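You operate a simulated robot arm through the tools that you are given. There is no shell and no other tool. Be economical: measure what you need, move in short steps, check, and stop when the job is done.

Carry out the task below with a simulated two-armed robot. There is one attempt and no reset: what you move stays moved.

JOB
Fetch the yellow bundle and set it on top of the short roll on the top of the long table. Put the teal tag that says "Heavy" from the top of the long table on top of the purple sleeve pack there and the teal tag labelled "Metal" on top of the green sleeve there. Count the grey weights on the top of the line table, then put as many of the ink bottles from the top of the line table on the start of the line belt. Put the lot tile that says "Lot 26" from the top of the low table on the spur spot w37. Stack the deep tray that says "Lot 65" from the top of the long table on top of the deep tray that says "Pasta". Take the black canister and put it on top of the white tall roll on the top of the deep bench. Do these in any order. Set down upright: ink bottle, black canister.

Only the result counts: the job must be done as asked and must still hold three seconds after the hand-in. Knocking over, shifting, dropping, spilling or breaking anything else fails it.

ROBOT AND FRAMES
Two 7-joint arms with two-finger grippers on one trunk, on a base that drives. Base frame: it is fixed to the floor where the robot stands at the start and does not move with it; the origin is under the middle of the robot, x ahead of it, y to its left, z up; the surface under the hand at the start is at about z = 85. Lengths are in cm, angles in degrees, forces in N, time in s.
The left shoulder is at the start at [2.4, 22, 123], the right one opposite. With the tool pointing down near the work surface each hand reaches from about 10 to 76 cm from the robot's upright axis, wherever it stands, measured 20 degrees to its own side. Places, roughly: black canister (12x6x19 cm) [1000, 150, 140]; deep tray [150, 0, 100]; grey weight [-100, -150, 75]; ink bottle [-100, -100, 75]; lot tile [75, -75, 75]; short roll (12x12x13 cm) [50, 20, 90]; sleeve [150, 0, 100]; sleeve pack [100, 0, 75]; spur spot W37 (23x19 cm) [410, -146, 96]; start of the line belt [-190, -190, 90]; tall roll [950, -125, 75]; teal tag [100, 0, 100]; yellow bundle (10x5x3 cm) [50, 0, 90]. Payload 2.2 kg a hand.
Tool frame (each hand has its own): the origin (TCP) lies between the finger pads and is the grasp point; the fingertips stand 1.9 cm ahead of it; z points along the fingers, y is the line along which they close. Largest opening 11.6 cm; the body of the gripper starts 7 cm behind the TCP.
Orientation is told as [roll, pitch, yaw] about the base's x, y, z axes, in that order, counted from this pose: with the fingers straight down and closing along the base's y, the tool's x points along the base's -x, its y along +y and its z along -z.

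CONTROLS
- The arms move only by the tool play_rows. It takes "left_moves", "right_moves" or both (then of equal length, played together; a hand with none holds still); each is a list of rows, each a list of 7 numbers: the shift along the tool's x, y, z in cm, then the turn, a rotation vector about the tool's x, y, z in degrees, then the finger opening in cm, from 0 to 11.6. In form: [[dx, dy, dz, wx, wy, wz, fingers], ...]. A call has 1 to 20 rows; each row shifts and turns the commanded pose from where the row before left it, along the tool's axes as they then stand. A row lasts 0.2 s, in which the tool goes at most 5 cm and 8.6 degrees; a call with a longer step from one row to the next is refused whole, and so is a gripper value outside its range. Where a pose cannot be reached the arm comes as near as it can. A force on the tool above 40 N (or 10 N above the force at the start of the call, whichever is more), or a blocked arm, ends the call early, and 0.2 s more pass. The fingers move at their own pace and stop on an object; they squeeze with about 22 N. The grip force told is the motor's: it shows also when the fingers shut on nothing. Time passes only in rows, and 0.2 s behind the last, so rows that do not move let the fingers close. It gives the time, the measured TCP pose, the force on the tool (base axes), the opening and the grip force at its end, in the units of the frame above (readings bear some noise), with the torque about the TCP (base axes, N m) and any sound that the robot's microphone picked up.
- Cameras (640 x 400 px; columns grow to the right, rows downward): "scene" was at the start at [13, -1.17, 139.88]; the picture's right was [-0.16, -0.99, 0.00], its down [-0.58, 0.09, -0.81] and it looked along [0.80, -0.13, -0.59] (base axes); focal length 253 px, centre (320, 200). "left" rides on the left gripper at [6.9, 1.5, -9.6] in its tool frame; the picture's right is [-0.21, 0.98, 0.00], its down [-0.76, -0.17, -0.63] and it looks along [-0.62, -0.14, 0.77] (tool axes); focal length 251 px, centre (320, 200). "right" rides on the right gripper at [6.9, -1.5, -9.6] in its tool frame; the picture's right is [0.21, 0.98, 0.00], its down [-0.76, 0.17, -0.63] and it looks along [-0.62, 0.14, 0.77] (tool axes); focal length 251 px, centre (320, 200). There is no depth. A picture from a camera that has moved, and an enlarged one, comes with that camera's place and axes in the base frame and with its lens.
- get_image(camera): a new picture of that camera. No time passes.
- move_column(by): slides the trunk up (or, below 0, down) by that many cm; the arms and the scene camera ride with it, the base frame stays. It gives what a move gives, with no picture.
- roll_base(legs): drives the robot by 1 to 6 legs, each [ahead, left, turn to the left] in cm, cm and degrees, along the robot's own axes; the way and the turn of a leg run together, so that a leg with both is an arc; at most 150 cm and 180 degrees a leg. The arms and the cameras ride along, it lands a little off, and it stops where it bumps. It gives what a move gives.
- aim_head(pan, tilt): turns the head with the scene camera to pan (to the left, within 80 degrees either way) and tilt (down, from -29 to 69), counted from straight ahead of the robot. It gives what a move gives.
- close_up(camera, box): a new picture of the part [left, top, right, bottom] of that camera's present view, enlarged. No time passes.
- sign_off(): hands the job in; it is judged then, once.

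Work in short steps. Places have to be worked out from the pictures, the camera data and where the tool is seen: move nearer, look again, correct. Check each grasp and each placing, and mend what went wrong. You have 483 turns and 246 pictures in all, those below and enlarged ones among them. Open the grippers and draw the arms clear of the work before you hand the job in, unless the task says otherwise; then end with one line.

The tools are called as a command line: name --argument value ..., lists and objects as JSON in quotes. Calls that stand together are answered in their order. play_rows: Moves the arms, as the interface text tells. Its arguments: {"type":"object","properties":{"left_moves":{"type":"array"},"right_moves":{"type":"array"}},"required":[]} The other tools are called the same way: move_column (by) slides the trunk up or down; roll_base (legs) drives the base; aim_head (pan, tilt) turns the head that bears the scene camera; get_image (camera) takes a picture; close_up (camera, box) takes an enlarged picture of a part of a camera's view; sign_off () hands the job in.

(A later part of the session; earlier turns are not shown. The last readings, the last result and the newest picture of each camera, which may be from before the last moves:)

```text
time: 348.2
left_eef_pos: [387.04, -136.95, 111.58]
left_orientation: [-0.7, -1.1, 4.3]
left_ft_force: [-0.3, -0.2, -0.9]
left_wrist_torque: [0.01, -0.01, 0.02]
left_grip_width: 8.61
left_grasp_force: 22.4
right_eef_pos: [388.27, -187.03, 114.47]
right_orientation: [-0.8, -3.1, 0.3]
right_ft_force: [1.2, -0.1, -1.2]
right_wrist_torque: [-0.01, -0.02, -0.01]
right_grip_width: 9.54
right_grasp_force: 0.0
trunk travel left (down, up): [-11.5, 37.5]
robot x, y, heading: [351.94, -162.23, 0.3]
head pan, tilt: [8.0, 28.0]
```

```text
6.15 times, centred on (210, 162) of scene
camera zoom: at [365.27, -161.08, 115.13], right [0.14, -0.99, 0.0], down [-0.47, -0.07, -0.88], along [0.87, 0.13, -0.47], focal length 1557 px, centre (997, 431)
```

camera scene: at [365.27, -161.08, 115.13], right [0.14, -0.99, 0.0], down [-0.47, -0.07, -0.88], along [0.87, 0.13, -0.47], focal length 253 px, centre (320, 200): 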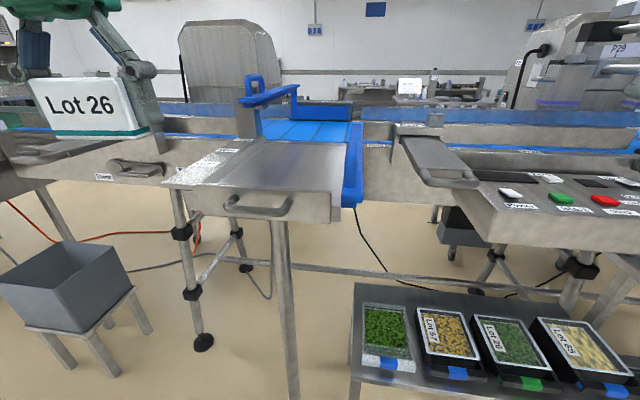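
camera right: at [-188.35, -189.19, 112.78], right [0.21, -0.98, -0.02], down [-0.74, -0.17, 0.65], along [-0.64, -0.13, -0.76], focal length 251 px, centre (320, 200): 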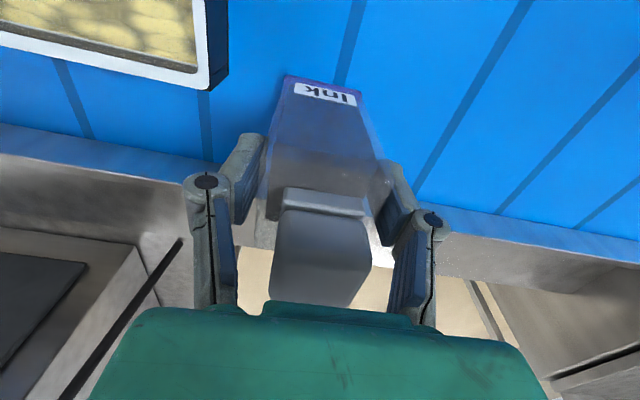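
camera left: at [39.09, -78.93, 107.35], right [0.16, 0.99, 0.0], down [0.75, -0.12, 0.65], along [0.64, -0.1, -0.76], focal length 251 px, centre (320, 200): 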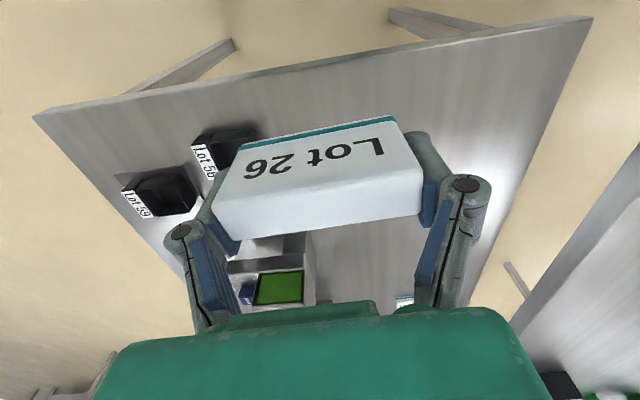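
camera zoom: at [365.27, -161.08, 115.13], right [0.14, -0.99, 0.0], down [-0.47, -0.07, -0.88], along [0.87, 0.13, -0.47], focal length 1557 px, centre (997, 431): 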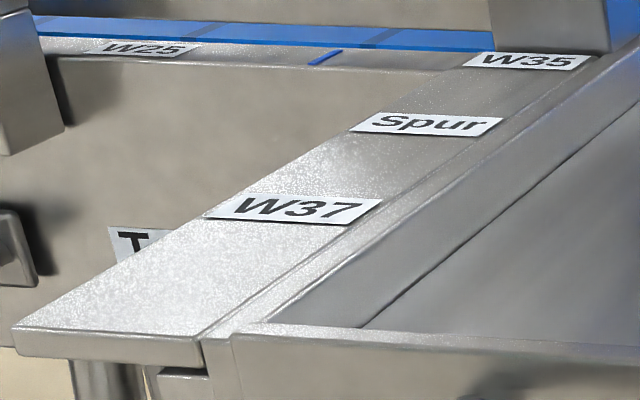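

W37 is the front part of the steel spur plate (front edge x≈402). I move the tile over [411, −146].

play_rows --left_moves '[[-3.33, -1.54, 0, 0, 0, 0.5, 6.5], [-3.33, -1.54, 0, 0, 0, 0.5, 6.5], [-3.33, -1.54, 0, 0, 0, 0.5, 6.5], [-3.33, -1.54, 0, 0, 0, 0.5, 6.5], [-3.33, -1.54, 0, 0, 0, 0.5, 6.5], [-3.33, -1.54, 0, 0, 0, 0.5, 6.5], [-3.33, -1.54, 2, 0, 0, 0.5, 6.5], [0, 0, 3, 0, 0, 0, 6.5], [0, 0, 0, 0, 0, 0, 6.5], [0, 0, 0, 0, 0, 0, 6.5]]'

get_image --camera "left"

close_up --camera "scene" --box '[150, 60, 390, 220]'

```text
time: 350.4
left_eef_pos: [411.04, -146.57, 107.4]
left_orientation: [-0.7, -1.2, 0.8]
left_ft_force: [-0.5, 0.6, 0.2]
left_wrist_torque: [0.01, -0.03, -0.01]
left_grip_width: 8.61
left_grasp_force: 21.7
right_eef_pos: [388.13, -187.27, 114.43]
right_orientation: [-0.7, -3.0, 0.3]
right_ft_force: [-0.8, 0.0, -0.2]
right_wrist_torque: [-0.03, 0.0, 0.02]
right_grip_width: 9.49
right_grasp_force: 0.1
trunk travel left (down, up): [-11.5, 37.5]
robot x, y, heading: [351.87, -162.18, 0.2]
head pan, tilt: [8.0, 28.0]
```

```text
89 pictures are left
camera left: at [404.0, -145.15, 116.87], right [0.2, 0.98, -0.01], down [0.75, -0.15, 0.65], along [0.64, -0.13, -0.76], focal length 251 px, centre (320, 200)
```

left: 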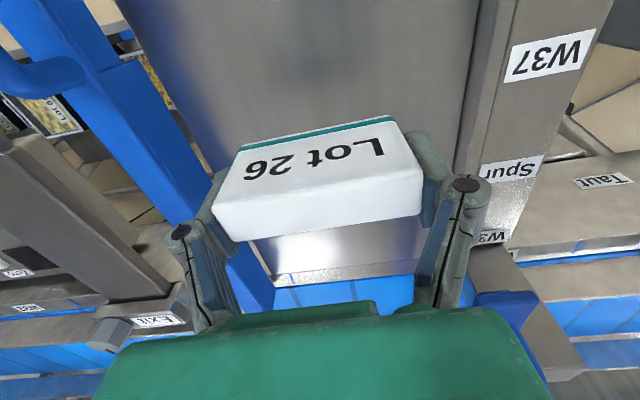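

```text
2.50 times, centred on (270, 140) of scene
camera zoom: at [365.42, -161.22, 115.11], right [0.14, -0.99, 0.0], down [-0.47, -0.07, -0.88], along [0.87, 0.13, -0.47], focal length 633 px, centre (445, 350)
```

zoom: 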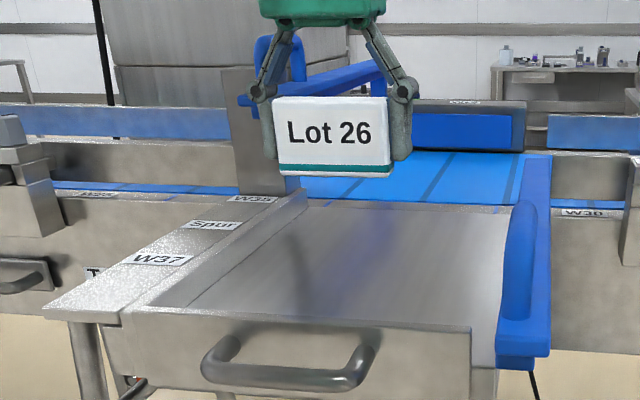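

W37 label is at x≈411, matching. Lower to contact.

play_rows --left_moves '[[0, 0, 3, 0, 0, 0, 6.5], [0, 0, 3, 0, 0, 0, 6.5], [0, 0, 1, 0, 0, 0, 6.5], [0, 0, 0.5, 0, 0, 0, 6.5], [0, 0, 0.4, 0, 0, 0, 6.5], [0, 0, 0, 0, 0, 0, 6.5]]'

close_up --camera "scene" --box '[150, 60, 390, 220]'

```text
time: 351.8
left_eef_pos: [411.3, -146.76, 99.3]
left_orientation: [-0.5, -1.2, 0.7]
left_ft_force: [0.3, -0.6, -1.2]
left_wrist_torque: [0.0, 0.02, 0.0]
left_grip_width: 8.61
left_grasp_force: 22.3
right_eef_pos: [388.25, -187.17, 114.3]
right_orientation: [-0.7, -3.0, 0.4]
right_ft_force: [-0.3, -0.9, -0.2]
right_wrist_torque: [0.01, 0.0, 0.02]
right_grip_width: 9.52
right_grasp_force: 0.0
trunk travel left (down, up): [-11.5, 37.5]
robot x, y, heading: [351.79, -162.67, 0.2]
head pan, tilt: [8.0, 28.0]
```

```text
2.50 times, centred on (270, 140) of scene
camera zoom: at [365.43, -161.25, 115.11], right [0.14, -0.99, 0.0], down [-0.47, -0.07, -0.88], along [0.87, 0.13, -0.47], focal length 633 px, centre (445, 350)
```

zoom: 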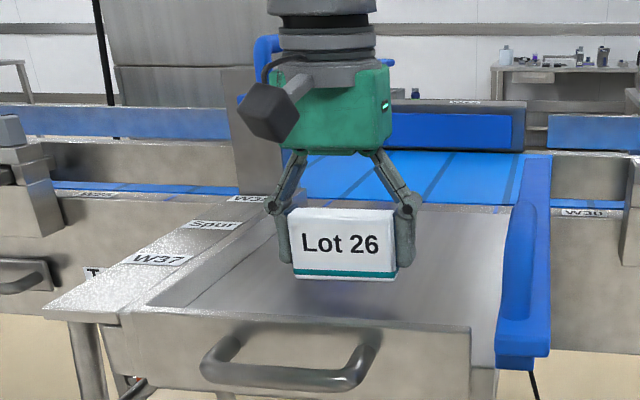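

Still a bit above the plate. Lower in 0.4 steps until contact.

play_rows --left_moves '[[0, 0, 0.4, 0, 0, 0, 6.5], [0, 0, 0.4, 0, 0, 0, 6.5], [0, 0, 0.4, 0, 0, 0, 6.5], [0, 0, 0, 0, 0, 0, 6.5]]'

```text
time: 352.8
left_eef_pos: [411.23, -146.75, 98.21]
left_orientation: [-0.5, -1.2, 0.8]
left_ft_force: [-1.6, 1.4, 0.5]
left_wrist_torque: [0.01, 0.0, 0.01]
left_grip_width: 8.57
left_grasp_force: 21.9
right_eef_pos: [388.19, -187.21, 114.33]
right_orientation: [-0.8, -2.9, 0.4]
right_ft_force: [0.6, 0.3, -0.5]
right_wrist_torque: [0.03, -0.02, 0.0]
right_grip_width: 9.51
right_grasp_force: 0.1
trunk travel left (down, up): [-11.5, 37.5]
robot x, y, heading: [351.97, -162.22, 0.1]
head pan, tilt: [8.0, 28.0]
```

play_rows --left_moves '[[0, 0, 0.4, 0, 0, 0, 6.5], [0, 0, 0.4, 0, 0, 0, 6.5], [0, 0, 0, 0, 0, 0, 6.5]]'

close_up --camera "scene" --box '[190, 100, 350, 210]'

```text
time: 353.6
left_eef_pos: [411.2, -146.83, 97.55]
left_orientation: [-0.7, -1.4, 0.8]
left_ft_force: [1.0, 0.0, 16.0]
left_wrist_torque: [0.38, 0.23, 0.02]
left_grip_width: 8.66
left_grasp_force: 21.5
right_eef_pos: [388.21, -187.28, 114.3]
right_orientation: [-0.8, -2.9, 0.4]
right_ft_force: [0.2, 0.1, -0.2]
right_wrist_torque: [0.02, 0.04, 0.01]
right_grip_width: 9.48
right_grasp_force: 0.1
trunk travel left (down, up): [-11.5, 37.5]
robot x, y, heading: [351.99, -162.08, -0.1]
head pan, tilt: [8.0, 28.0]
```

```text
3.64 times, centred on (270, 155) of scene
camera zoom: at [365.23, -161.32, 115.16], right [0.14, -0.99, 0.0], down [-0.47, -0.07, -0.88], along [0.87, 0.13, -0.47], focal length 920 px, centre (502, 364)
```

zoom: 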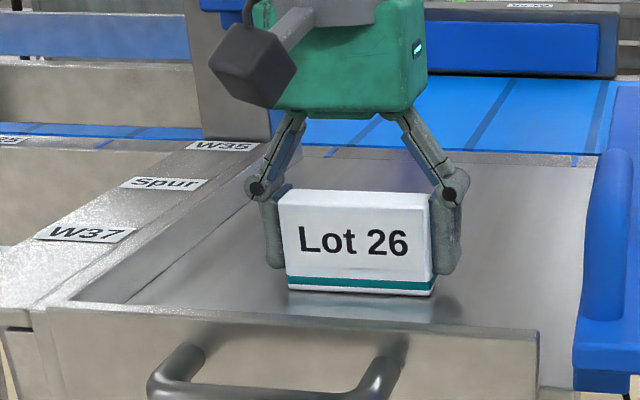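

Contact at 16 N. Ease, release, and rise.

play_rows --left_moves '[[0, 0, -0.15, 0, 0, 0, 6.5], [0, 0, 0, 0, 0, 0, 9.5], [0, 0, 0, 0, 0, 0, 10.5], [0, 0, -2, 0, 0, 0, 10.5], [0, 0, -4, 0, 0, 0, 10.5], [0, 0, -4, 0, 0, 0, 10.5], [2, 1, -4, 0, 0, 0, 10.5], [4, 2, 0, 0, 0, 0, 8], [4, 2, 0, 0, 0, 0, 8], [4, 2, 0, 0, 0, 0, 8], [4, 1, 0, 0, 0, 0, 8], [4, 0, 0, 0, 0, 0, 8]]'

close_up --camera "scene" --box '[150, 60, 390, 220]'

```text
time: 356.2
left_eef_pos: [388.45, -138.4, 111.09]
left_orientation: [-0.8, -1.2, 0.9]
left_ft_force: [-0.9, 0.6, 0.3]
left_wrist_torque: [0.01, -0.03, 0.02]
left_grip_width: 7.99
left_grasp_force: 0.1
right_eef_pos: [388.19, -186.71, 114.63]
right_orientation: [-1.0, -3.0, 0.5]
right_ft_force: [0.0, 0.1, 0.9]
right_wrist_torque: [-0.02, -0.01, -0.03]
right_grip_width: 9.5
right_grasp_force: 0.0
trunk travel left (down, up): [-11.5, 37.5]
robot x, y, heading: [352.1, -162.29, 0.3]
head pan, tilt: [8.0, 28.0]
```

```text
2.50 times, centred on (270, 140) of scene
camera zoom: at [365.16, -160.6, 115.13], right [0.14, -0.99, 0.0], down [-0.47, -0.07, -0.88], along [0.87, 0.12, -0.47], focal length 633 px, centre (445, 350)
```

zoom: 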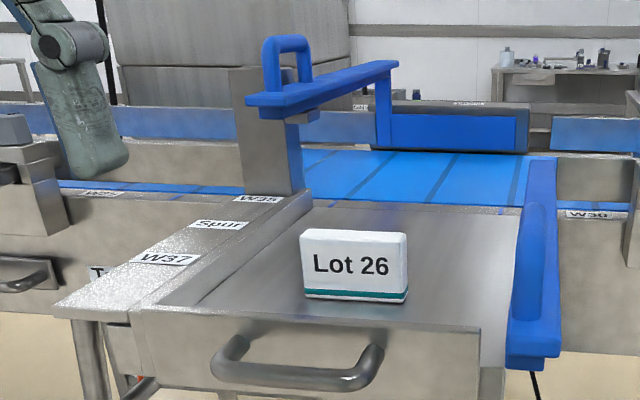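

Tile done. Now find a way around the conveyor to the far side: look left and right.

aim_head --pan 50 --tilt 5

get_image --camera "scene"

aim_head --pan -50 --tilt 5

get_image --camera "scene"

```text
time: 357.3
left_eef_pos: [388.76, -139.01, 111.19]
left_orientation: [-0.6, -1.2, 0.8]
left_ft_force: [-0.8, -0.2, 0.1]
left_wrist_torque: [0.02, 0.01, 0.0]
left_grip_width: 8.0
left_grasp_force: 0.0
right_eef_pos: [388.26, -187.32, 114.34]
right_orientation: [-0.7, -3.0, 0.4]
right_ft_force: [0.2, -0.1, 0.5]
right_wrist_torque: [0.02, 0.0, -0.02]
right_grip_width: 9.51
right_grasp_force: 0.1
trunk travel left (down, up): [-11.5, 37.5]
robot x, y, heading: [352.19, -162.36, 0.1]
head pan, tilt: [50.0, 5.0]
```

```text
84 pictures are left
camera scene: at [362.17, -155.56, 118.86], right [0.77, -0.64, 0.0], down [-0.06, -0.07, -1.0], along [0.64, 0.77, -0.09], focal length 253 px, centre (320, 200)
```

scene: 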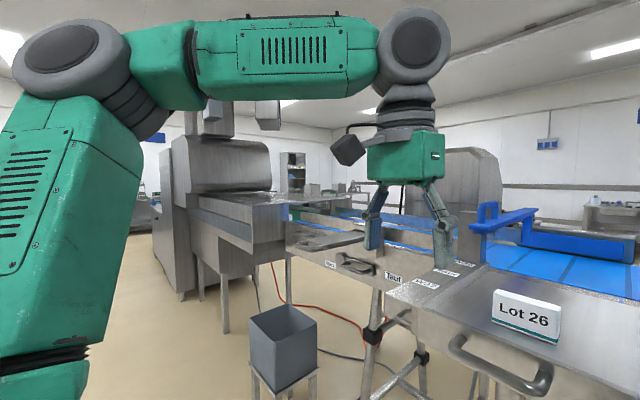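

```text
time: 359.1
left_eef_pos: [388.83, -138.84, 111.04]
left_orientation: [-0.6, -1.2, 0.8]
left_ft_force: [-1.4, -0.7, 0.1]
left_wrist_torque: [-0.02, 0.01, 0.02]
left_grip_width: 8.02
left_grasp_force: 0.0
right_eef_pos: [388.33, -187.1, 114.48]
right_orientation: [-0.7, -3.0, 0.4]
right_ft_force: [-1.4, -0.1, -0.6]
right_wrist_torque: [-0.04, -0.01, 0.01]
right_grip_width: 9.51
right_grasp_force: 0.0
trunk travel left (down, up): [-11.5, 37.5]
robot x, y, heading: [352.07, -162.25, 0.0]
head pan, tilt: [-50.0, 5.0]
```

```text
83 pictures are left
camera scene: at [362.21, -169.44, 118.85], right [-0.76, -0.65, 0.0], down [-0.06, 0.07, -1.0], along [0.64, -0.76, -0.09], focal length 253 px, centre (320, 200)
```

scene: 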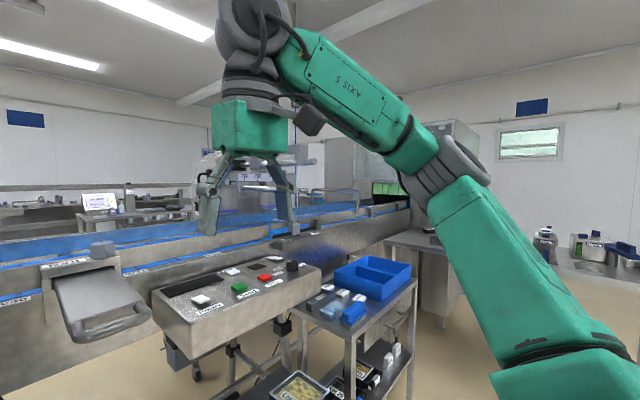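

The line blocks on the right; on the left there's open floor past the oven. I back up to x≈290, turn left and drive along, then look.

roll_base --legs '[[-62, 0, 0], [0, 0, 90], [140, 0, 0], [120, 0, 0]]'

aim_head --pan -30 --tilt 12

get_image --camera "scene"

```text
time: 378.8
left_eef_pos: [250.26, 133.22, 111.09]
left_orientation: [-0.6, -1.1, 93.9]
left_ft_force: [-0.1, 0.2, 0.5]
left_wrist_torque: [-0.01, -0.01, 0.0]
left_grip_width: 8.01
left_grasp_force: 0.0
right_eef_pos: [298.58, 135.26, 114.39]
right_orientation: [-0.8, -3.0, 93.5]
right_ft_force: [0.1, 0.8, -0.1]
right_wrist_torque: [-0.02, 0.01, -0.02]
right_grip_width: 9.48
right_grasp_force: 0.0
trunk travel left (down, up): [-11.5, 37.5]
robot x, y, heading: [275.69, 97.88, 93.2]
head pan, tilt: [-50.0, 5.0]
```

```text
time: 379.6
left_eef_pos: [250.36, 133.07, 111.19]
left_orientation: [-0.6, -1.3, 93.9]
left_ft_force: [-0.3, -0.9, -0.4]
left_wrist_torque: [-0.01, -0.02, 0.0]
left_grip_width: 8.04
left_grasp_force: 0.0
right_eef_pos: [298.58, 135.14, 114.53]
right_orientation: [-0.8, -3.0, 93.5]
right_ft_force: [0.1, -0.3, 0.1]
right_wrist_torque: [-0.01, 0.01, -0.02]
right_grip_width: 9.49
right_grasp_force: 0.1
trunk travel left (down, up): [-11.5, 37.5]
robot x, y, heading: [275.51, 97.89, 93.3]
head pan, tilt: [-30.0, 12.0]
```

```text
82 pictures are left
camera scene: at [279.61, 110.16, 117.72], right [0.89, -0.45, 0.0], down [-0.09, -0.19, -0.98], along [0.44, 0.87, -0.21], focal length 253 px, centre (320, 200)
```

scene: 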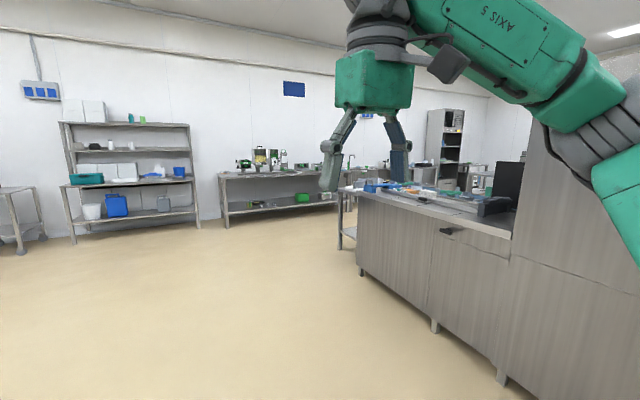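

The counter ends near y≈294 with a small table to y≈350; bench at y≈480. I drive ahead to y≈405, turn right and look.

roll_base --legs '[[0, 0, -3.2], [150, 0, 0], [150, 0, 0], [0, 0, -90]]'

aim_head --pan 0 --tilt 15

get_image --camera "scene"

```text
time: 398.3
left_eef_pos: [309.06, 420.93, 111.17]
left_orientation: [-0.6, -1.2, 2.2]
left_ft_force: [0.4, -0.9, 0.2]
left_wrist_torque: [0.01, 0.0, 0.0]
left_grip_width: 7.99
left_grasp_force: 0.1
right_eef_pos: [309.78, 372.59, 114.41]
right_orientation: [-0.8, -3.1, 1.7]
right_ft_force: [0.6, -1.2, 0.1]
right_wrist_torque: [0.0, 0.0, 0.01]
right_grip_width: 9.52
right_grasp_force: 0.1
trunk travel left (down, up): [-11.5, 37.5]
robot x, y, heading: [272.91, 396.81, 1.4]
head pan, tilt: [-30.0, 12.0]
```

```text
time: 399.2
left_eef_pos: [308.79, 420.88, 111.07]
left_orientation: [-0.6, -1.4, 2.2]
left_ft_force: [0.3, 0.2, -0.3]
left_wrist_torque: [0.0, -0.05, -0.04]
left_grip_width: 8.0
left_grasp_force: 0.2
right_eef_pos: [309.45, 372.52, 114.53]
right_orientation: [-0.7, -3.2, 1.6]
right_ft_force: [0.0, 0.4, -0.4]
right_wrist_torque: [0.0, 0.0, -0.02]
right_grip_width: 9.49
right_grasp_force: 0.1
trunk travel left (down, up): [-11.5, 37.5]
robot x, y, heading: [273.36, 396.81, 1.5]
head pan, tilt: [0.0, 15.0]
```

```text
81 pictures are left
camera scene: at [286.66, 396.83, 117.22], right [0.03, -1.0, 0.0], down [-0.26, -0.01, -0.97], along [0.96, 0.03, -0.26], focal length 253 px, centre (320, 200)
```

scene: 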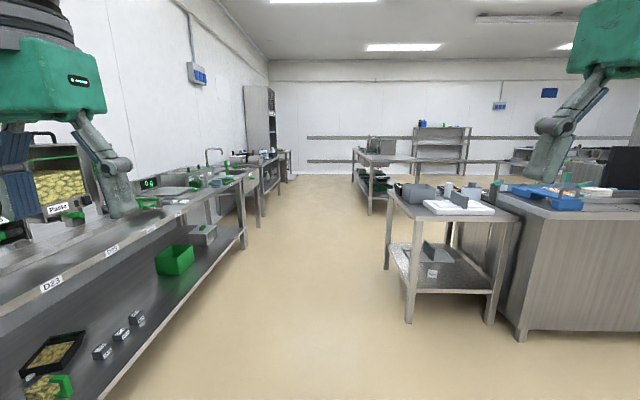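

Corridor is clear. Drive ahead 280 and look.

roll_base --legs '[[140, 0, -1.5], [140, 0, 0]]'

aim_head --pan -30 --tilt 12

get_image --camera "scene"

```text
time: 412.6
left_eef_pos: [584.93, 425.5, 111.31]
left_orientation: [-0.6, -1.4, 1.8]
left_ft_force: [0.0, 0.1, -1.3]
left_wrist_torque: [-0.03, 0.01, 0.02]
left_grip_width: 7.98
left_grasp_force: 0.0
right_eef_pos: [585.21, 377.2, 114.64]
right_orientation: [-0.8, -3.2, 1.4]
right_ft_force: [-0.2, -0.3, 0.9]
right_wrist_torque: [-0.03, 0.04, 0.01]
right_grip_width: 9.51
right_grasp_force: 0.1
trunk travel left (down, up): [-11.5, 37.5]
robot x, y, heading: [548.55, 401.31, 1.5]
head pan, tilt: [0.0, 15.0]
```

```text
time: 413.5
left_eef_pos: [584.73, 425.49, 111.39]
left_orientation: [-0.6, -1.5, 1.8]
left_ft_force: [0.3, 1.0, 0.2]
left_wrist_torque: [0.0, 0.04, 0.03]
left_grip_width: 8.0
left_grasp_force: 0.1
right_eef_pos: [585.15, 377.19, 114.49]
right_orientation: [-0.8, -3.3, 1.4]
right_ft_force: [0.1, 0.8, -0.3]
right_wrist_torque: [-0.03, -0.02, -0.02]
right_grip_width: 9.5
right_grasp_force: 0.3
trunk travel left (down, up): [-11.5, 37.5]
robot x, y, heading: [549.17, 401.34, 1.0]
head pan, tilt: [-30.0, 12.0]
```

```text
80 pictures are left
camera scene: at [561.52, 396.91, 117.71], right [-0.48, -0.88, 0.0], down [-0.19, 0.1, -0.98], along [0.86, -0.47, -0.21], focal length 253 px, centre (320, 200)
```

scene: 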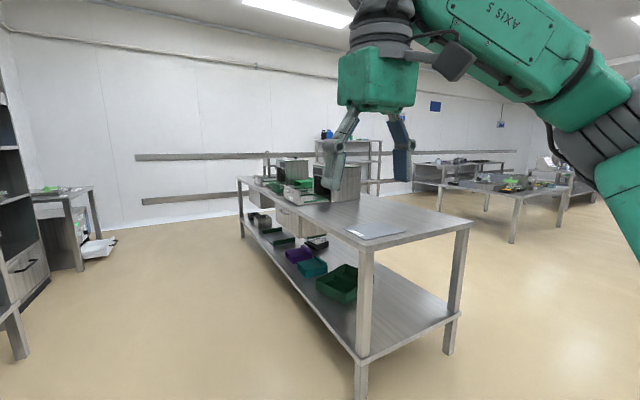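

Table occupies x 636–915, y 265–331. I go ahead 25, turn right 90° and look down the aisle.

roll_base --legs '[[25, 0, -1], [0, 0, -90]]'

aim_head --pan 10 --tilt 15

get_image --camera "scene"

```text
time: 419.2
left_eef_pos: [597.68, 365.68, 111.39]
left_orientation: [-0.6, -1.5, -89.3]
left_ft_force: [-0.3, -0.2, 0.4]
left_wrist_torque: [0.01, 0.01, -0.01]
left_grip_width: 8.01
left_grasp_force: 0.1
right_eef_pos: [549.43, 366.34, 114.64]
right_orientation: [-0.8, -3.3, -89.7]
right_ft_force: [0.6, 0.9, -0.5]
right_wrist_torque: [0.02, 0.0, 0.0]
right_grip_width: 9.5
right_grasp_force: 0.1
trunk travel left (down, up): [-11.5, 37.5]
robot x, y, heading: [574.59, 401.35, -89.8]
head pan, tilt: [-30.0, 12.0]
```

```text
time: 420.3
left_eef_pos: [597.81, 365.85, 111.48]
left_orientation: [-0.5, -1.7, -89.3]
left_ft_force: [0.2, 0.1, 0.2]
left_wrist_torque: [-0.01, 0.03, 0.0]
left_grip_width: 8.02
left_grasp_force: 0.0
right_eef_pos: [549.53, 366.54, 114.72]
right_orientation: [-0.8, -3.4, -89.7]
right_ft_force: [-0.4, -0.1, -0.7]
right_wrist_torque: [-0.05, 0.0, -0.02]
right_grip_width: 9.52
right_grasp_force: 0.1
trunk travel left (down, up): [-11.5, 37.5]
robot x, y, heading: [574.65, 401.8, -90.1]
head pan, tilt: [10.0, 15.0]
```

```text
79 pictures are left
camera scene: at [576.13, 388.27, 117.22], right [-0.98, -0.17, 0.0], down [-0.04, 0.26, -0.97], along [0.17, -0.95, -0.26], focal length 253 px, centre (320, 200)
```

scene: 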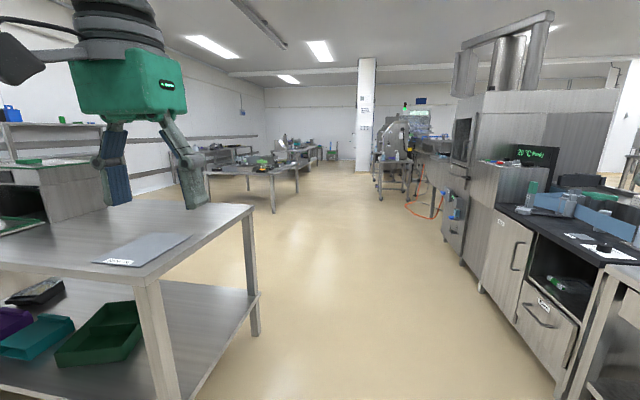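

Aisle is clear. Drive ahead 225 to y≈175, turn left to face +x and look.

roll_base --legs '[[120, 0, 0], [105, 0, 0], [0, 0, 90]]'

aim_head --pan -15 --tilt 10

get_image --camera "scene"

```text
time: 435.2
left_eef_pos: [609.04, 200.92, 111.36]
left_orientation: [-0.6, -1.7, 0.7]
left_ft_force: [-0.2, 0.0, -0.1]
left_wrist_torque: [0.0, 0.0, 0.03]
left_grip_width: 8.02
left_grasp_force: 0.2
right_eef_pos: [608.39, 152.44, 114.67]
right_orientation: [-0.7, -3.4, 0.2]
right_ft_force: [-0.5, -0.7, 0.3]
right_wrist_torque: [0.03, 0.03, -0.04]
right_grip_width: 9.49
right_grasp_force: 0.1
trunk travel left (down, up): [-11.5, 37.5]
robot x, y, heading: [573.17, 177.52, 0.2]
head pan, tilt: [10.0, 15.0]
```

```text
time: 436.1
left_eef_pos: [608.95, 200.75, 111.53]
left_orientation: [-0.6, -1.7, 0.7]
left_ft_force: [0.5, 0.8, 0.3]
left_wrist_torque: [0.02, 0.0, -0.03]
left_grip_width: 8.01
left_grasp_force: 0.1
right_eef_pos: [608.2, 152.44, 114.77]
right_orientation: [-0.8, -3.5, 0.3]
right_ft_force: [0.4, 0.7, -0.5]
right_wrist_torque: [0.0, 0.0, -0.01]
right_grip_width: 9.49
right_grasp_force: 0.0
trunk travel left (down, up): [-11.5, 37.5]
robot x, y, heading: [573.05, 177.67, -0.0]
head pan, tilt: [-15.0, 10.0]
```

```text
78 pictures are left
camera scene: at [586.31, 174.85, 118.03], right [-0.26, -0.97, 0.0], down [-0.17, 0.04, -0.98], along [0.95, -0.25, -0.18], focal length 253 px, centre (320, 200)
```

scene: 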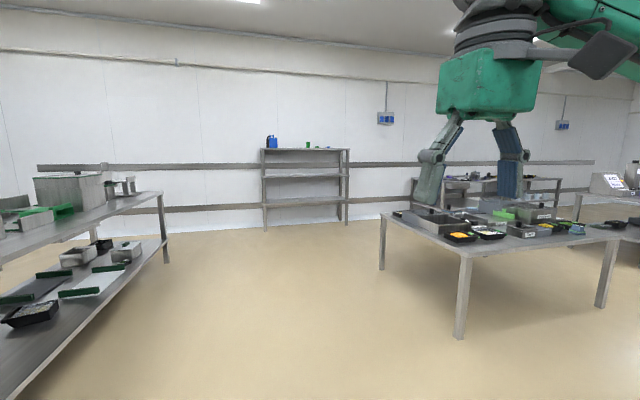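

close_up --camera "scene" --box '[250, 125, 360, 235]'

close_up --camera "scene" --box '[380, 160, 640, 270]'

```text
3.64 times, centred on (305, 180) of scene
camera zoom: at [586.31, 174.85, 118.03], right [-0.26, -0.97, 0.0], down [-0.17, 0.04, -0.98], along [0.95, -0.25, -0.18], focal length 920 px, centre (374, 273)
```

zoom: 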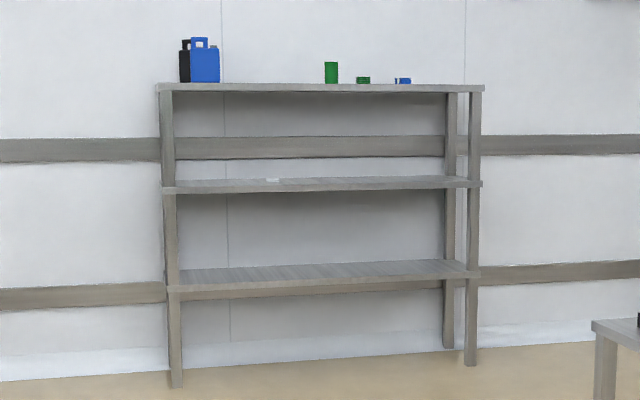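

```text
2.46 times, centred on (510, 215) of scene
camera zoom: at [586.31, 174.85, 118.03], right [-0.26, -0.97, 0.0], down [-0.17, 0.04, -0.98], along [0.95, -0.25, -0.18], focal length 623 px, centre (-148, 163)
```

zoom: 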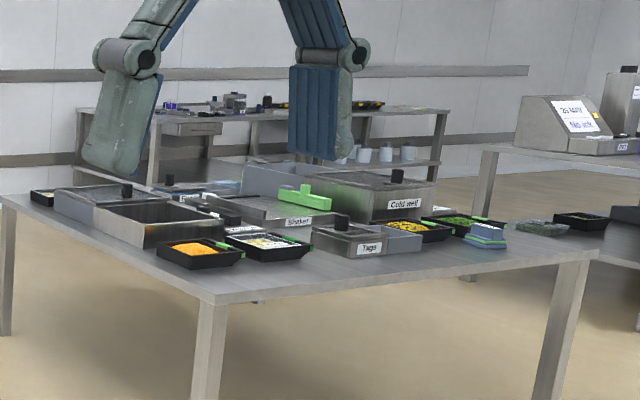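

The black canister stands on the top shelf behind the blue one (shelf front x≈970, top z≈125). I drive toward it, to about [860, 140].

roll_base --legs '[[145, -15, 0], [140, -20, 0]]'

aim_head --pan 5 --tilt 0

get_image --camera "scene"

```text
time: 449.9
left_eef_pos: [893.38, 166.13, 111.51]
left_orientation: [-0.7, -1.7, -0.1]
left_ft_force: [-0.2, 0.0, -0.8]
left_wrist_torque: [-0.02, 0.0, 0.01]
left_grip_width: 8.03
left_grasp_force: 0.0
right_eef_pos: [892.31, 117.66, 114.81]
right_orientation: [-0.9, -3.5, -0.4]
right_ft_force: [0.6, -1.0, -0.7]
right_wrist_torque: [0.01, 0.0, -0.01]
right_grip_width: 9.51
right_grasp_force: 0.0
trunk travel left (down, up): [-11.5, 37.5]
robot x, y, heading: [857.75, 143.02, -0.6]
head pan, tilt: [-15.0, 10.0]
```

```text
time: 450.7
left_eef_pos: [893.17, 165.92, 111.59]
left_orientation: [-0.6, -1.8, 0.0]
left_ft_force: [0.3, 0.2, 0.5]
left_wrist_torque: [0.01, -0.01, 0.01]
left_grip_width: 8.0
left_grasp_force: 0.1
right_eef_pos: [891.97, 117.76, 114.78]
right_orientation: [-0.8, -3.6, -0.4]
right_ft_force: [0.4, 0.3, 0.3]
right_wrist_torque: [0.03, 0.01, 0.03]
right_grip_width: 9.49
right_grasp_force: 0.0
trunk travel left (down, up): [-11.5, 37.5]
robot x, y, heading: [857.26, 142.93, -0.8]
head pan, tilt: [5.0, 0.0]
```

```text
75 pictures are left
camera scene: at [870.53, 143.52, 119.64], right [0.08, -1.0, 0.0], down [0.0, 0.0, -1.0], along [1.0, 0.08, 0.0], focal length 253 px, centre (320, 200)
```

scene: 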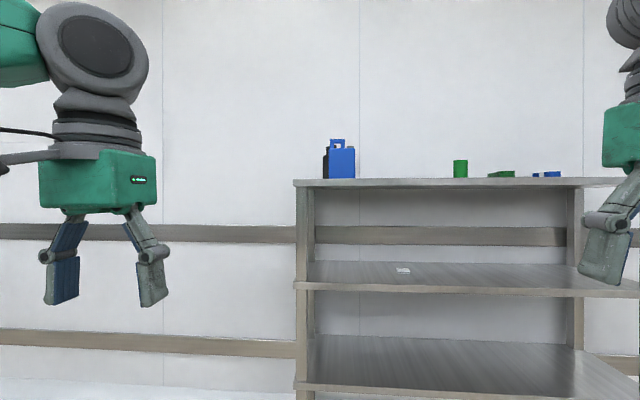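

The blue canister stands in front of the black one. I raise the trunk fully to look from above.

move_column --by 37

aim_head --pan 5 --tilt 12

close_up --camera "scene" --box '[260, 140, 400, 230]'

```text
time: 454.3
left_eef_pos: [893.25, 165.93, 148.49]
left_orientation: [-0.7, -1.8, 0.0]
left_ft_force: [0.1, -0.9, -0.9]
left_wrist_torque: [0.0, 0.0, 0.02]
left_grip_width: 8.02
left_grasp_force: 0.1
right_eef_pos: [892.02, 117.55, 151.8]
right_orientation: [-0.8, -3.6, -0.3]
right_ft_force: [0.4, 0.2, 0.1]
right_wrist_torque: [-0.01, 0.0, 0.0]
right_grip_width: 9.52
right_grasp_force: 0.1
trunk travel left (down, up): [-48.5, 0.5]
robot x, y, heading: [857.24, 143.06, -0.5]
head pan, tilt: [5.0, 0.0]
```

```text
time: 455.1
left_eef_pos: [893.18, 165.87, 148.53]
left_orientation: [-0.6, -1.9, 0.0]
left_ft_force: [0.3, 0.6, 0.0]
left_wrist_torque: [-0.02, -0.03, -0.04]
left_grip_width: 8.0
left_grasp_force: 0.0
right_eef_pos: [892.13, 117.71, 151.74]
right_orientation: [-0.8, -3.6, -0.5]
right_ft_force: [0.1, 0.3, -0.5]
right_wrist_torque: [0.02, -0.01, 0.02]
right_grip_width: 9.52
right_grasp_force: 0.0
trunk travel left (down, up): [-48.5, 0.5]
robot x, y, heading: [857.3, 142.96, -0.5]
head pan, tilt: [5.0, 12.0]
```

```text
4.44 times, centred on (330, 185) of scene
camera zoom: at [870.95, 143.54, 154.72], right [0.08, -1.0, 0.0], down [-0.21, -0.02, -0.98], along [0.97, 0.08, -0.21], focal length 1125 px, centre (276, 267)
```

zoom: 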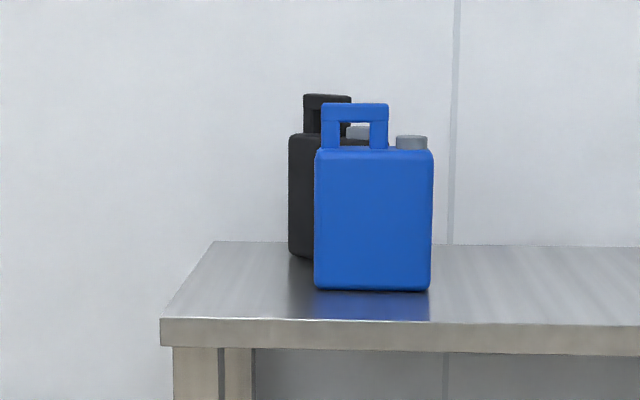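

Black canister ≈ x 1005–1011, y 140.6–153, handle centre y≈148.3, handle top z≈146.8, with ~11 cm gap behind the blue one. I'll grip its handle from above with the left hand tilted 20° forward. First raise and tilt the hand, then drive closer.

play_rows --left_moves '[[0, 0, -4, 0, 0, 0, 9], [0, 0, -4, 0, 0, 0, 9], [0, 0, -4, 0, 0, 0, 9], [0, 0, -1, 0, -5, 0, 9], [0, 0, -1, 0, -5, 0, 9], [0, 0, 0, 0, -5, 0, 9], [0, 0, 0, 0, -3.5, 0, 9], [0, 0, 0, 0, 0, 0, 9]]'

roll_base --legs '[[40, -8, 0.6], [30, -7, 0]]'

aim_head --pan 15 --tilt 15

get_image --camera "scene"

get_image --camera "left"

```text
time: 456.9
left_eef_pos: [892.81, 166.24, 162.5]
left_orientation: [-0.6, -20.3, 0.3]
left_ft_force: [0.4, 0.0, 0.0]
left_wrist_torque: [0.0, 0.0, -0.03]
left_grip_width: 9.02
left_grasp_force: 0.0
right_eef_pos: [892.12, 117.78, 151.89]
right_orientation: [-0.8, -3.6, -0.4]
right_ft_force: [-0.1, -0.6, 0.1]
right_wrist_torque: [0.02, 0.01, 0.0]
right_grip_width: 9.5
right_grasp_force: 0.1
trunk travel left (down, up): [-48.5, 0.5]
robot x, y, heading: [857.09, 143.14, -0.6]
head pan, tilt: [5.0, 12.0]
```

```text
time: 461.1
left_eef_pos: [961.93, 152.12, 162.55]
left_orientation: [-0.8, -20.4, 1.2]
left_ft_force: [0.6, -0.2, 0.5]
left_wrist_torque: [-0.01, 0.01, -0.01]
left_grip_width: 9.02
left_grasp_force: 0.2
right_eef_pos: [962.17, 103.62, 151.86]
right_orientation: [-0.8, -3.7, 0.6]
right_ft_force: [-0.9, 0.1, 0.1]
right_wrist_torque: [-0.02, 0.02, 0.0]
right_grip_width: 9.5
right_grasp_force: 0.1
trunk travel left (down, up): [-48.5, 0.5]
robot x, y, heading: [927.27, 128.25, 0.3]
head pan, tilt: [5.0, 12.0]
```

```text
time: 461.8
left_eef_pos: [961.9, 151.54, 162.59]
left_orientation: [-0.6, -20.4, 1.1]
left_ft_force: [0.1, -0.9, 0.0]
left_wrist_torque: [0.02, 0.02, 0.02]
left_grip_width: 9.02
left_grasp_force: 0.1
right_eef_pos: [961.97, 102.89, 151.66]
right_orientation: [-0.7, -3.7, 0.6]
right_ft_force: [0.3, 0.0, 0.1]
right_wrist_torque: [0.05, -0.02, 0.0]
right_grip_width: 9.49
right_grasp_force: 0.0
trunk travel left (down, up): [-48.5, 0.5]
robot x, y, heading: [926.93, 128.05, 0.4]
head pan, tilt: [15.0, 15.0]
```

```text
73 pictures are left
camera scene: at [940.44, 129.68, 154.24], right [0.26, -0.96, -0.01], down [-0.25, -0.06, -0.97], along [0.93, 0.26, -0.26], focal length 253 px, centre (320, 200)
```

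scene: 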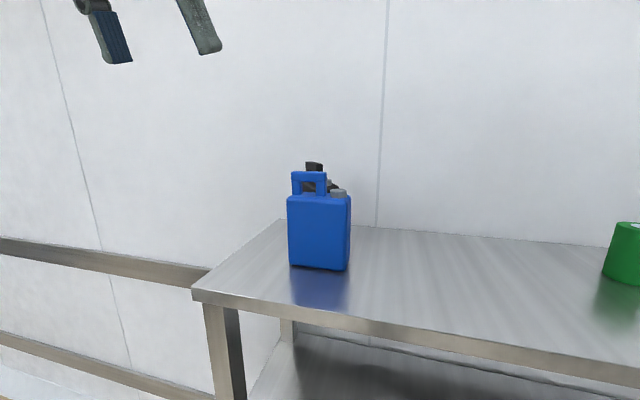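

```text
72 pictures are left
camera left: at [952.21, 152.81, 169.33], right [0.19, 0.98, 0.07], down [0.49, -0.15, 0.86], along [0.85, -0.13, -0.51], focal length 251 px, centre (320, 200)
```

left: 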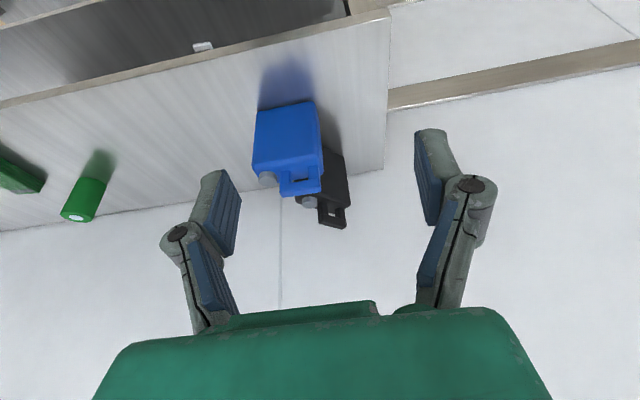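

Triangulated: black handle top ≈[1000.4, 148, 146.3]; blue one at x≈986.6. Drive ahead 12 and extend the hand above the black handle at z≈156.

roll_base --legs '[[12, 0, 0]]'

play_rows --left_moves '[[-2, -0.5, 0, 0, 0, 0, 9], [-3, -0.5, -1, 0, 0, 0, 9], [-3, -0.5, -1, 0, 0, 0, 9], [-3, -0.5, -1, 0, 0, 0, 9], [-3, -0.5, -1, 0, 0, 0, 9], [-3, -0.5, -1, 0, 0, 0, 9], [-3, -0.5, -1, 0, 0, 0, 9], [0, 0, 0, 0, 0, 0, 9], [0, 0, 0, 0, 0, 0, 9]]'

get_image --camera "left"

close_up --camera "scene" --box '[240, 40, 440, 260]'

```text
time: 463.0
left_eef_pos: [973.81, 152.83, 162.54]
left_orientation: [-1.0, -20.6, 1.4]
left_ft_force: [-0.2, 0.0, 0.6]
left_wrist_torque: [-0.02, -0.05, -0.01]
left_grip_width: 9.01
left_grasp_force: 0.1
right_eef_pos: [973.9, 104.25, 151.93]
right_orientation: [-1.1, -3.9, 0.8]
right_ft_force: [-0.3, 0.0, 0.6]
right_wrist_torque: [0.02, 0.02, -0.04]
right_grip_width: 9.51
right_grasp_force: 0.1
trunk travel left (down, up): [-48.5, 0.5]
robot x, y, heading: [939.05, 128.23, 0.6]
head pan, tilt: [15.0, 15.0]
```

```text
time: 465.0
left_eef_pos: [987.88, 151.0, 172.46]
left_orientation: [-1.1, -20.4, 1.5]
left_ft_force: [0.3, -0.7, -0.5]
left_wrist_torque: [-0.05, 0.03, -0.04]
left_grip_width: 9.02
left_grasp_force: 0.1
left hand out of reach, approached as far as the arm can: row 6, 7
right_eef_pos: [974.49, 104.86, 151.98]
right_orientation: [-1.3, -3.6, 0.7]
right_ft_force: [0.2, -0.4, -0.3]
right_wrist_torque: [-0.01, -0.03, 0.02]
right_grip_width: 9.48
right_grasp_force: 0.1
trunk travel left (down, up): [-48.5, 0.5]
robot x, y, heading: [939.47, 128.41, 0.6]
head pan, tilt: [15.0, 15.0]
```

```text
71 pictures are left
camera left: at [978.04, 152.52, 179.11], right [0.18, 0.98, 0.06], down [0.49, -0.14, 0.86], along [0.85, -0.13, -0.51], focal length 251 px, centre (320, 200)
```

left: 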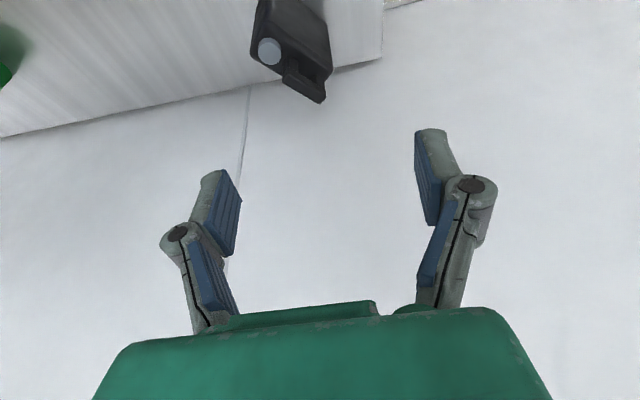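

```text
1.82 times, centred on (340, 150) of scene
camera zoom: at [952.92, 130.83, 154.2], right [0.27, -0.96, 0.0], down [-0.25, -0.07, -0.96], along [0.93, 0.26, -0.26], focal length 460 px, centre (284, 291)
```

zoom: 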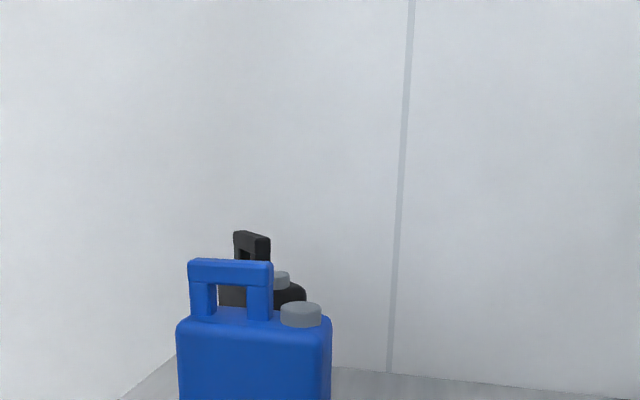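

I overshot upward because of the tilted axes, and the black canister turns out to be rotated ~45°. I bring the hand down/back to z≈158, remove the tilt, and yaw to −45°.

play_rows --left_moves '[[0.3, 0, 0.5, 0, 0, 0, 9], [1.5, 0, 2, 0, 0, 0, 9], [2, 0, 2.3, 0, 0, 0, 9], [2, 0, 2.3, 0, 0, 0, 9], [2, 0, 2.3, 0, 0, 0, 9], [2, 0, 2.3, 0, 0, 0, 9], [0, 0, 0, 0, 6.5, 0, 9], [0, 0, 0, 0, 6.5, 0, 9], [0, 0, 0, 0, 6, 0, 9], [0, 0, 0, 0, 0, 7.5, 9], [0, 0, 0, 0, 0, 7.5, 9], [0, 0, 0, 0, 0, 7.5, 9], [0, 0, 0, 0, 0, 7.5, 9], [0, 0, 0, 0, 0, 7.5, 9], [0, 0, 0, 0, 0, 7.5, 9], [0, 0, 0, 0, 0, 0, 9]]'

get_image --camera "left"

```text
time: 468.4
left_eef_pos: [982.43, 150.35, 158.11]
left_orientation: [0.3, -1.7, -44.1]
left_ft_force: [0.2, -0.7, 0.0]
left_wrist_torque: [0.03, 0.02, -0.03]
left_grip_width: 9.0
left_grasp_force: 0.0
right_eef_pos: [974.23, 104.5, 152.02]
right_orientation: [-1.2, -3.7, 0.6]
right_ft_force: [-0.2, -0.4, -0.3]
right_wrist_torque: [0.0, 0.0, -0.01]
right_grip_width: 9.52
right_grasp_force: 0.0
trunk travel left (down, up): [-48.5, 0.5]
robot x, y, heading: [939.26, 128.47, 0.2]
head pan, tilt: [15.0, 15.0]
```

```text
69 pictures are left
camera left: at [978.39, 156.34, 167.62], right [0.83, 0.55, 0.01], down [0.41, -0.63, 0.65], along [0.37, -0.54, -0.76], focal length 251 px, centre (320, 200)
```

left: 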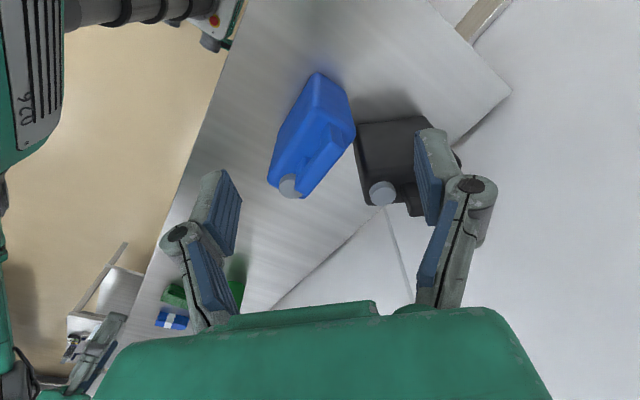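

Cap [996, 144] and handle [1000.4, 148] confirm a ~43–47° axis. I drive 4 cm closer, lower to z≈151 and move over the handle.

roll_base --legs '[[4, 0, 0]]'

play_rows --left_moves '[[0, 0, 3.5, 0, 0, 0, 9.4], [0, 0, 3, 0, 0, 0, 9.4], [-2.3, 1.6, 0, 0, 0, 0, 9.4], [-2.3, 1.6, 0, 0, 0, 0, 9.4], [-2.3, 1.6, 0, 0, 0, 0, 9.4], [-2.3, 1.6, 0, 0, 0, 0, 9.4], [-2.3, 1.6, 0, 0, 0, 0, 9.4], [0, 0, 0, 0, 0, 0, 9.4], [0, 0, 0, 0, 0, 0, 9.4]]'

get_image --camera "left"

close_up --camera "scene" --box '[240, 60, 440, 260]'

```text
time: 469.3
left_eef_pos: [984.84, 150.44, 158.67]
left_orientation: [0.8, -2.3, -44.1]
left_ft_force: [-0.6, 1.0, 0.6]
left_wrist_torque: [-0.01, -0.09, 0.01]
left_grip_width: 9.02
left_grasp_force: 0.0
right_eef_pos: [976.8, 104.55, 152.33]
right_orientation: [-1.2, -4.4, 0.8]
right_ft_force: [-0.1, -0.3, 0.4]
right_wrist_torque: [-0.02, -0.08, 0.0]
right_grip_width: 9.5
right_grasp_force: 0.0
trunk travel left (down, up): [-48.5, 0.5]
robot x, y, heading: [943.18, 128.73, 0.2]
head pan, tilt: [15.0, 15.0]
```

```text
time: 471.3
left_eef_pos: [999.64, 148.02, 152.65]
left_orientation: [0.6, -2.0, -44.1]
left_ft_force: [-0.9, 0.0, 0.1]
left_wrist_torque: [0.02, 0.01, 0.0]
left_grip_width: 9.4
left_grasp_force: 0.0
right_eef_pos: [977.55, 104.47, 152.03]
right_orientation: [-1.2, -4.1, 0.6]
right_ft_force: [0.0, 0.3, -0.1]
right_wrist_torque: [0.02, 0.0, -0.01]
right_grip_width: 9.5
right_grasp_force: 0.1
trunk travel left (down, up): [-48.5, 0.5]
robot x, y, heading: [943.3, 128.44, 0.3]
head pan, tilt: [15.0, 15.0]
```

```text
68 pictures are left
camera left: at [995.48, 154.01, 162.11], right [0.83, 0.55, 0.02], down [0.41, -0.63, 0.66], along [0.37, -0.54, -0.75], focal length 251 px, centre (320, 200)
```

left: 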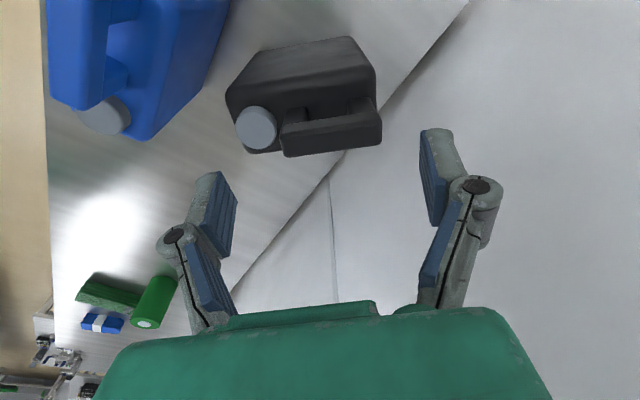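

```text
2.00 times, centred on (340, 160) of scene
camera zoom: at [956.48, 130.76, 154.25], right [0.27, -0.96, 0.0], down [-0.25, -0.07, -0.97], along [0.93, 0.26, -0.26], focal length 506 px, centre (280, 280)
```

zoom: 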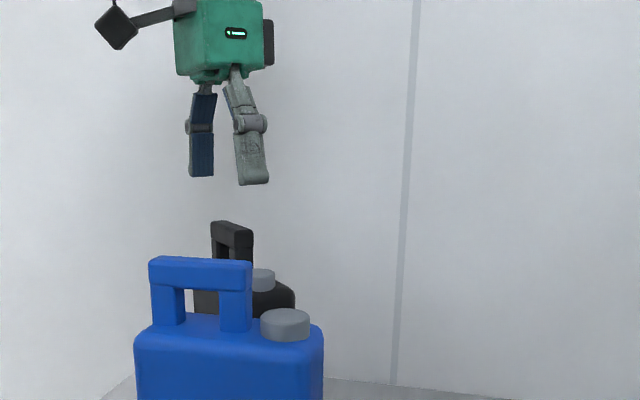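

Handle bar: centre [1000.7, 147.9], 6.9 cm long along 44°. Small shift, then descend to z≈145.8 with opening 8.6.

play_rows --left_moves '[[-0.86, 0.69, 0, 0, 0, 2, 8.6], [0, 0, 2.5, 0, 0, 0, 8.6], [0, 0, 2.5, 0, 0, 0, 8.6], [0, 0, 1, 0, 0, 0, 8.6], [0, 0, 0, 0, 0, 0, 8.6]]'

get_image --camera "left"

close_up --camera "scene" --box '[240, 60, 440, 260]'

```text
time: 472.5
left_eef_pos: [1000.92, 147.64, 146.34]
left_orientation: [0.6, -1.9, -46.0]
left_ft_force: [0.1, 0.1, 0.8]
left_wrist_torque: [0.01, 0.0, -0.03]
left_grip_width: 8.59
left_grasp_force: 0.1
right_eef_pos: [977.72, 104.19, 152.2]
right_orientation: [-1.1, -4.0, 0.7]
right_ft_force: [-0.8, -1.4, -0.7]
right_wrist_torque: [0.03, -0.02, 0.02]
right_grip_width: 9.52
right_grasp_force: 0.0
trunk travel left (down, up): [-48.5, 0.5]
robot x, y, heading: [943.83, 128.16, 0.4]
head pan, tilt: [15.0, 15.0]
```

```text
66 pictures are left
camera left: at [997.2, 153.73, 155.93], right [0.85, 0.52, 0.02], down [0.39, -0.65, 0.66], along [0.35, -0.55, -0.76], focal length 251 px, centre (320, 200)
```

left: 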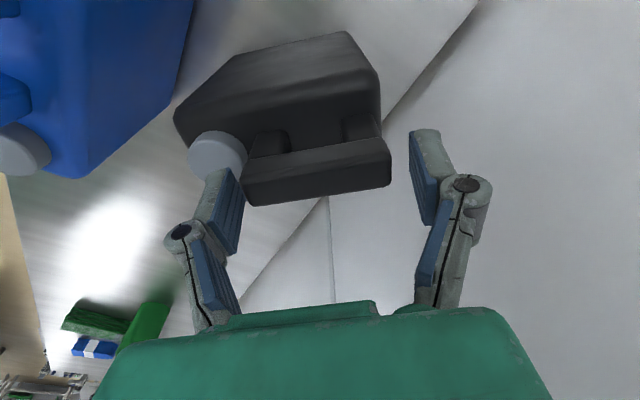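

```text
2.00 times, centred on (340, 160) of scene
camera zoom: at [956.78, 130.64, 154.22], right [0.27, -0.96, 0.0], down [-0.25, -0.07, -0.97], along [0.93, 0.26, -0.26], focal length 506 px, centre (280, 280)
```

zoom: 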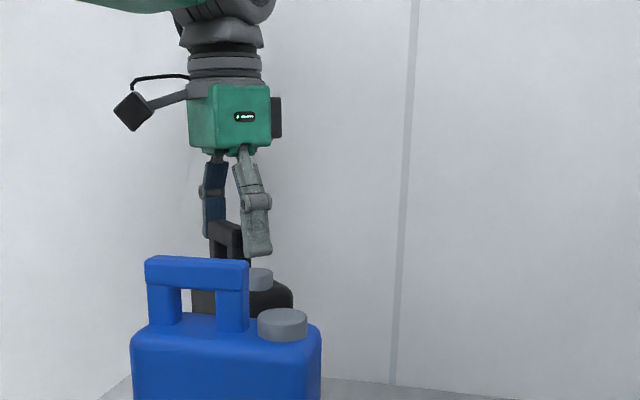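

Fingers straddle the handle with ~1 cm above the cap. Close.

play_rows --left_moves '[[0, 0, 0.3, 0, 0, 0, 8.6], [0, 0, 0, 0, 0, 0, 7.5], [0, 0, 0, 0, 0, 0, 6], [0, 0, 0, 0, 0, 0, 5], [0, 0, 0, 0, 0, 0, 5]]'

get_image --camera "left"

```text
time: 473.7
left_eef_pos: [1001.24, 147.63, 146.13]
left_orientation: [0.6, -1.8, -46.2]
left_ft_force: [0.7, 1.2, -0.1]
left_wrist_torque: [0.05, -0.05, 0.02]
left_grip_width: 6.78
left_grasp_force: 21.8
right_eef_pos: [977.87, 104.28, 152.05]
right_orientation: [-1.2, -4.0, 0.7]
right_ft_force: [0.1, 0.5, -1.1]
right_wrist_torque: [0.01, 0.0, 0.03]
right_grip_width: 9.52
right_grasp_force: 0.1
trunk travel left (down, up): [-48.5, 0.5]
robot x, y, heading: [943.23, 128.37, 0.4]
head pan, tilt: [15.0, 15.0]
```

```text
64 pictures are left
camera left: at [997.36, 153.79, 155.58], right [0.85, 0.52, 0.02], down [0.39, -0.65, 0.65], along [0.35, -0.55, -0.76], focal length 251 px, centre (320, 200)
```

left: 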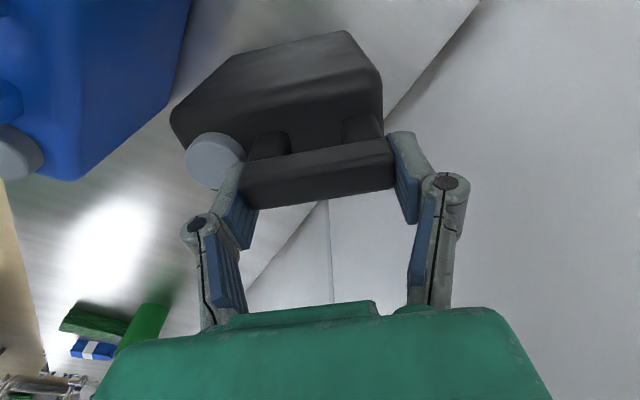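

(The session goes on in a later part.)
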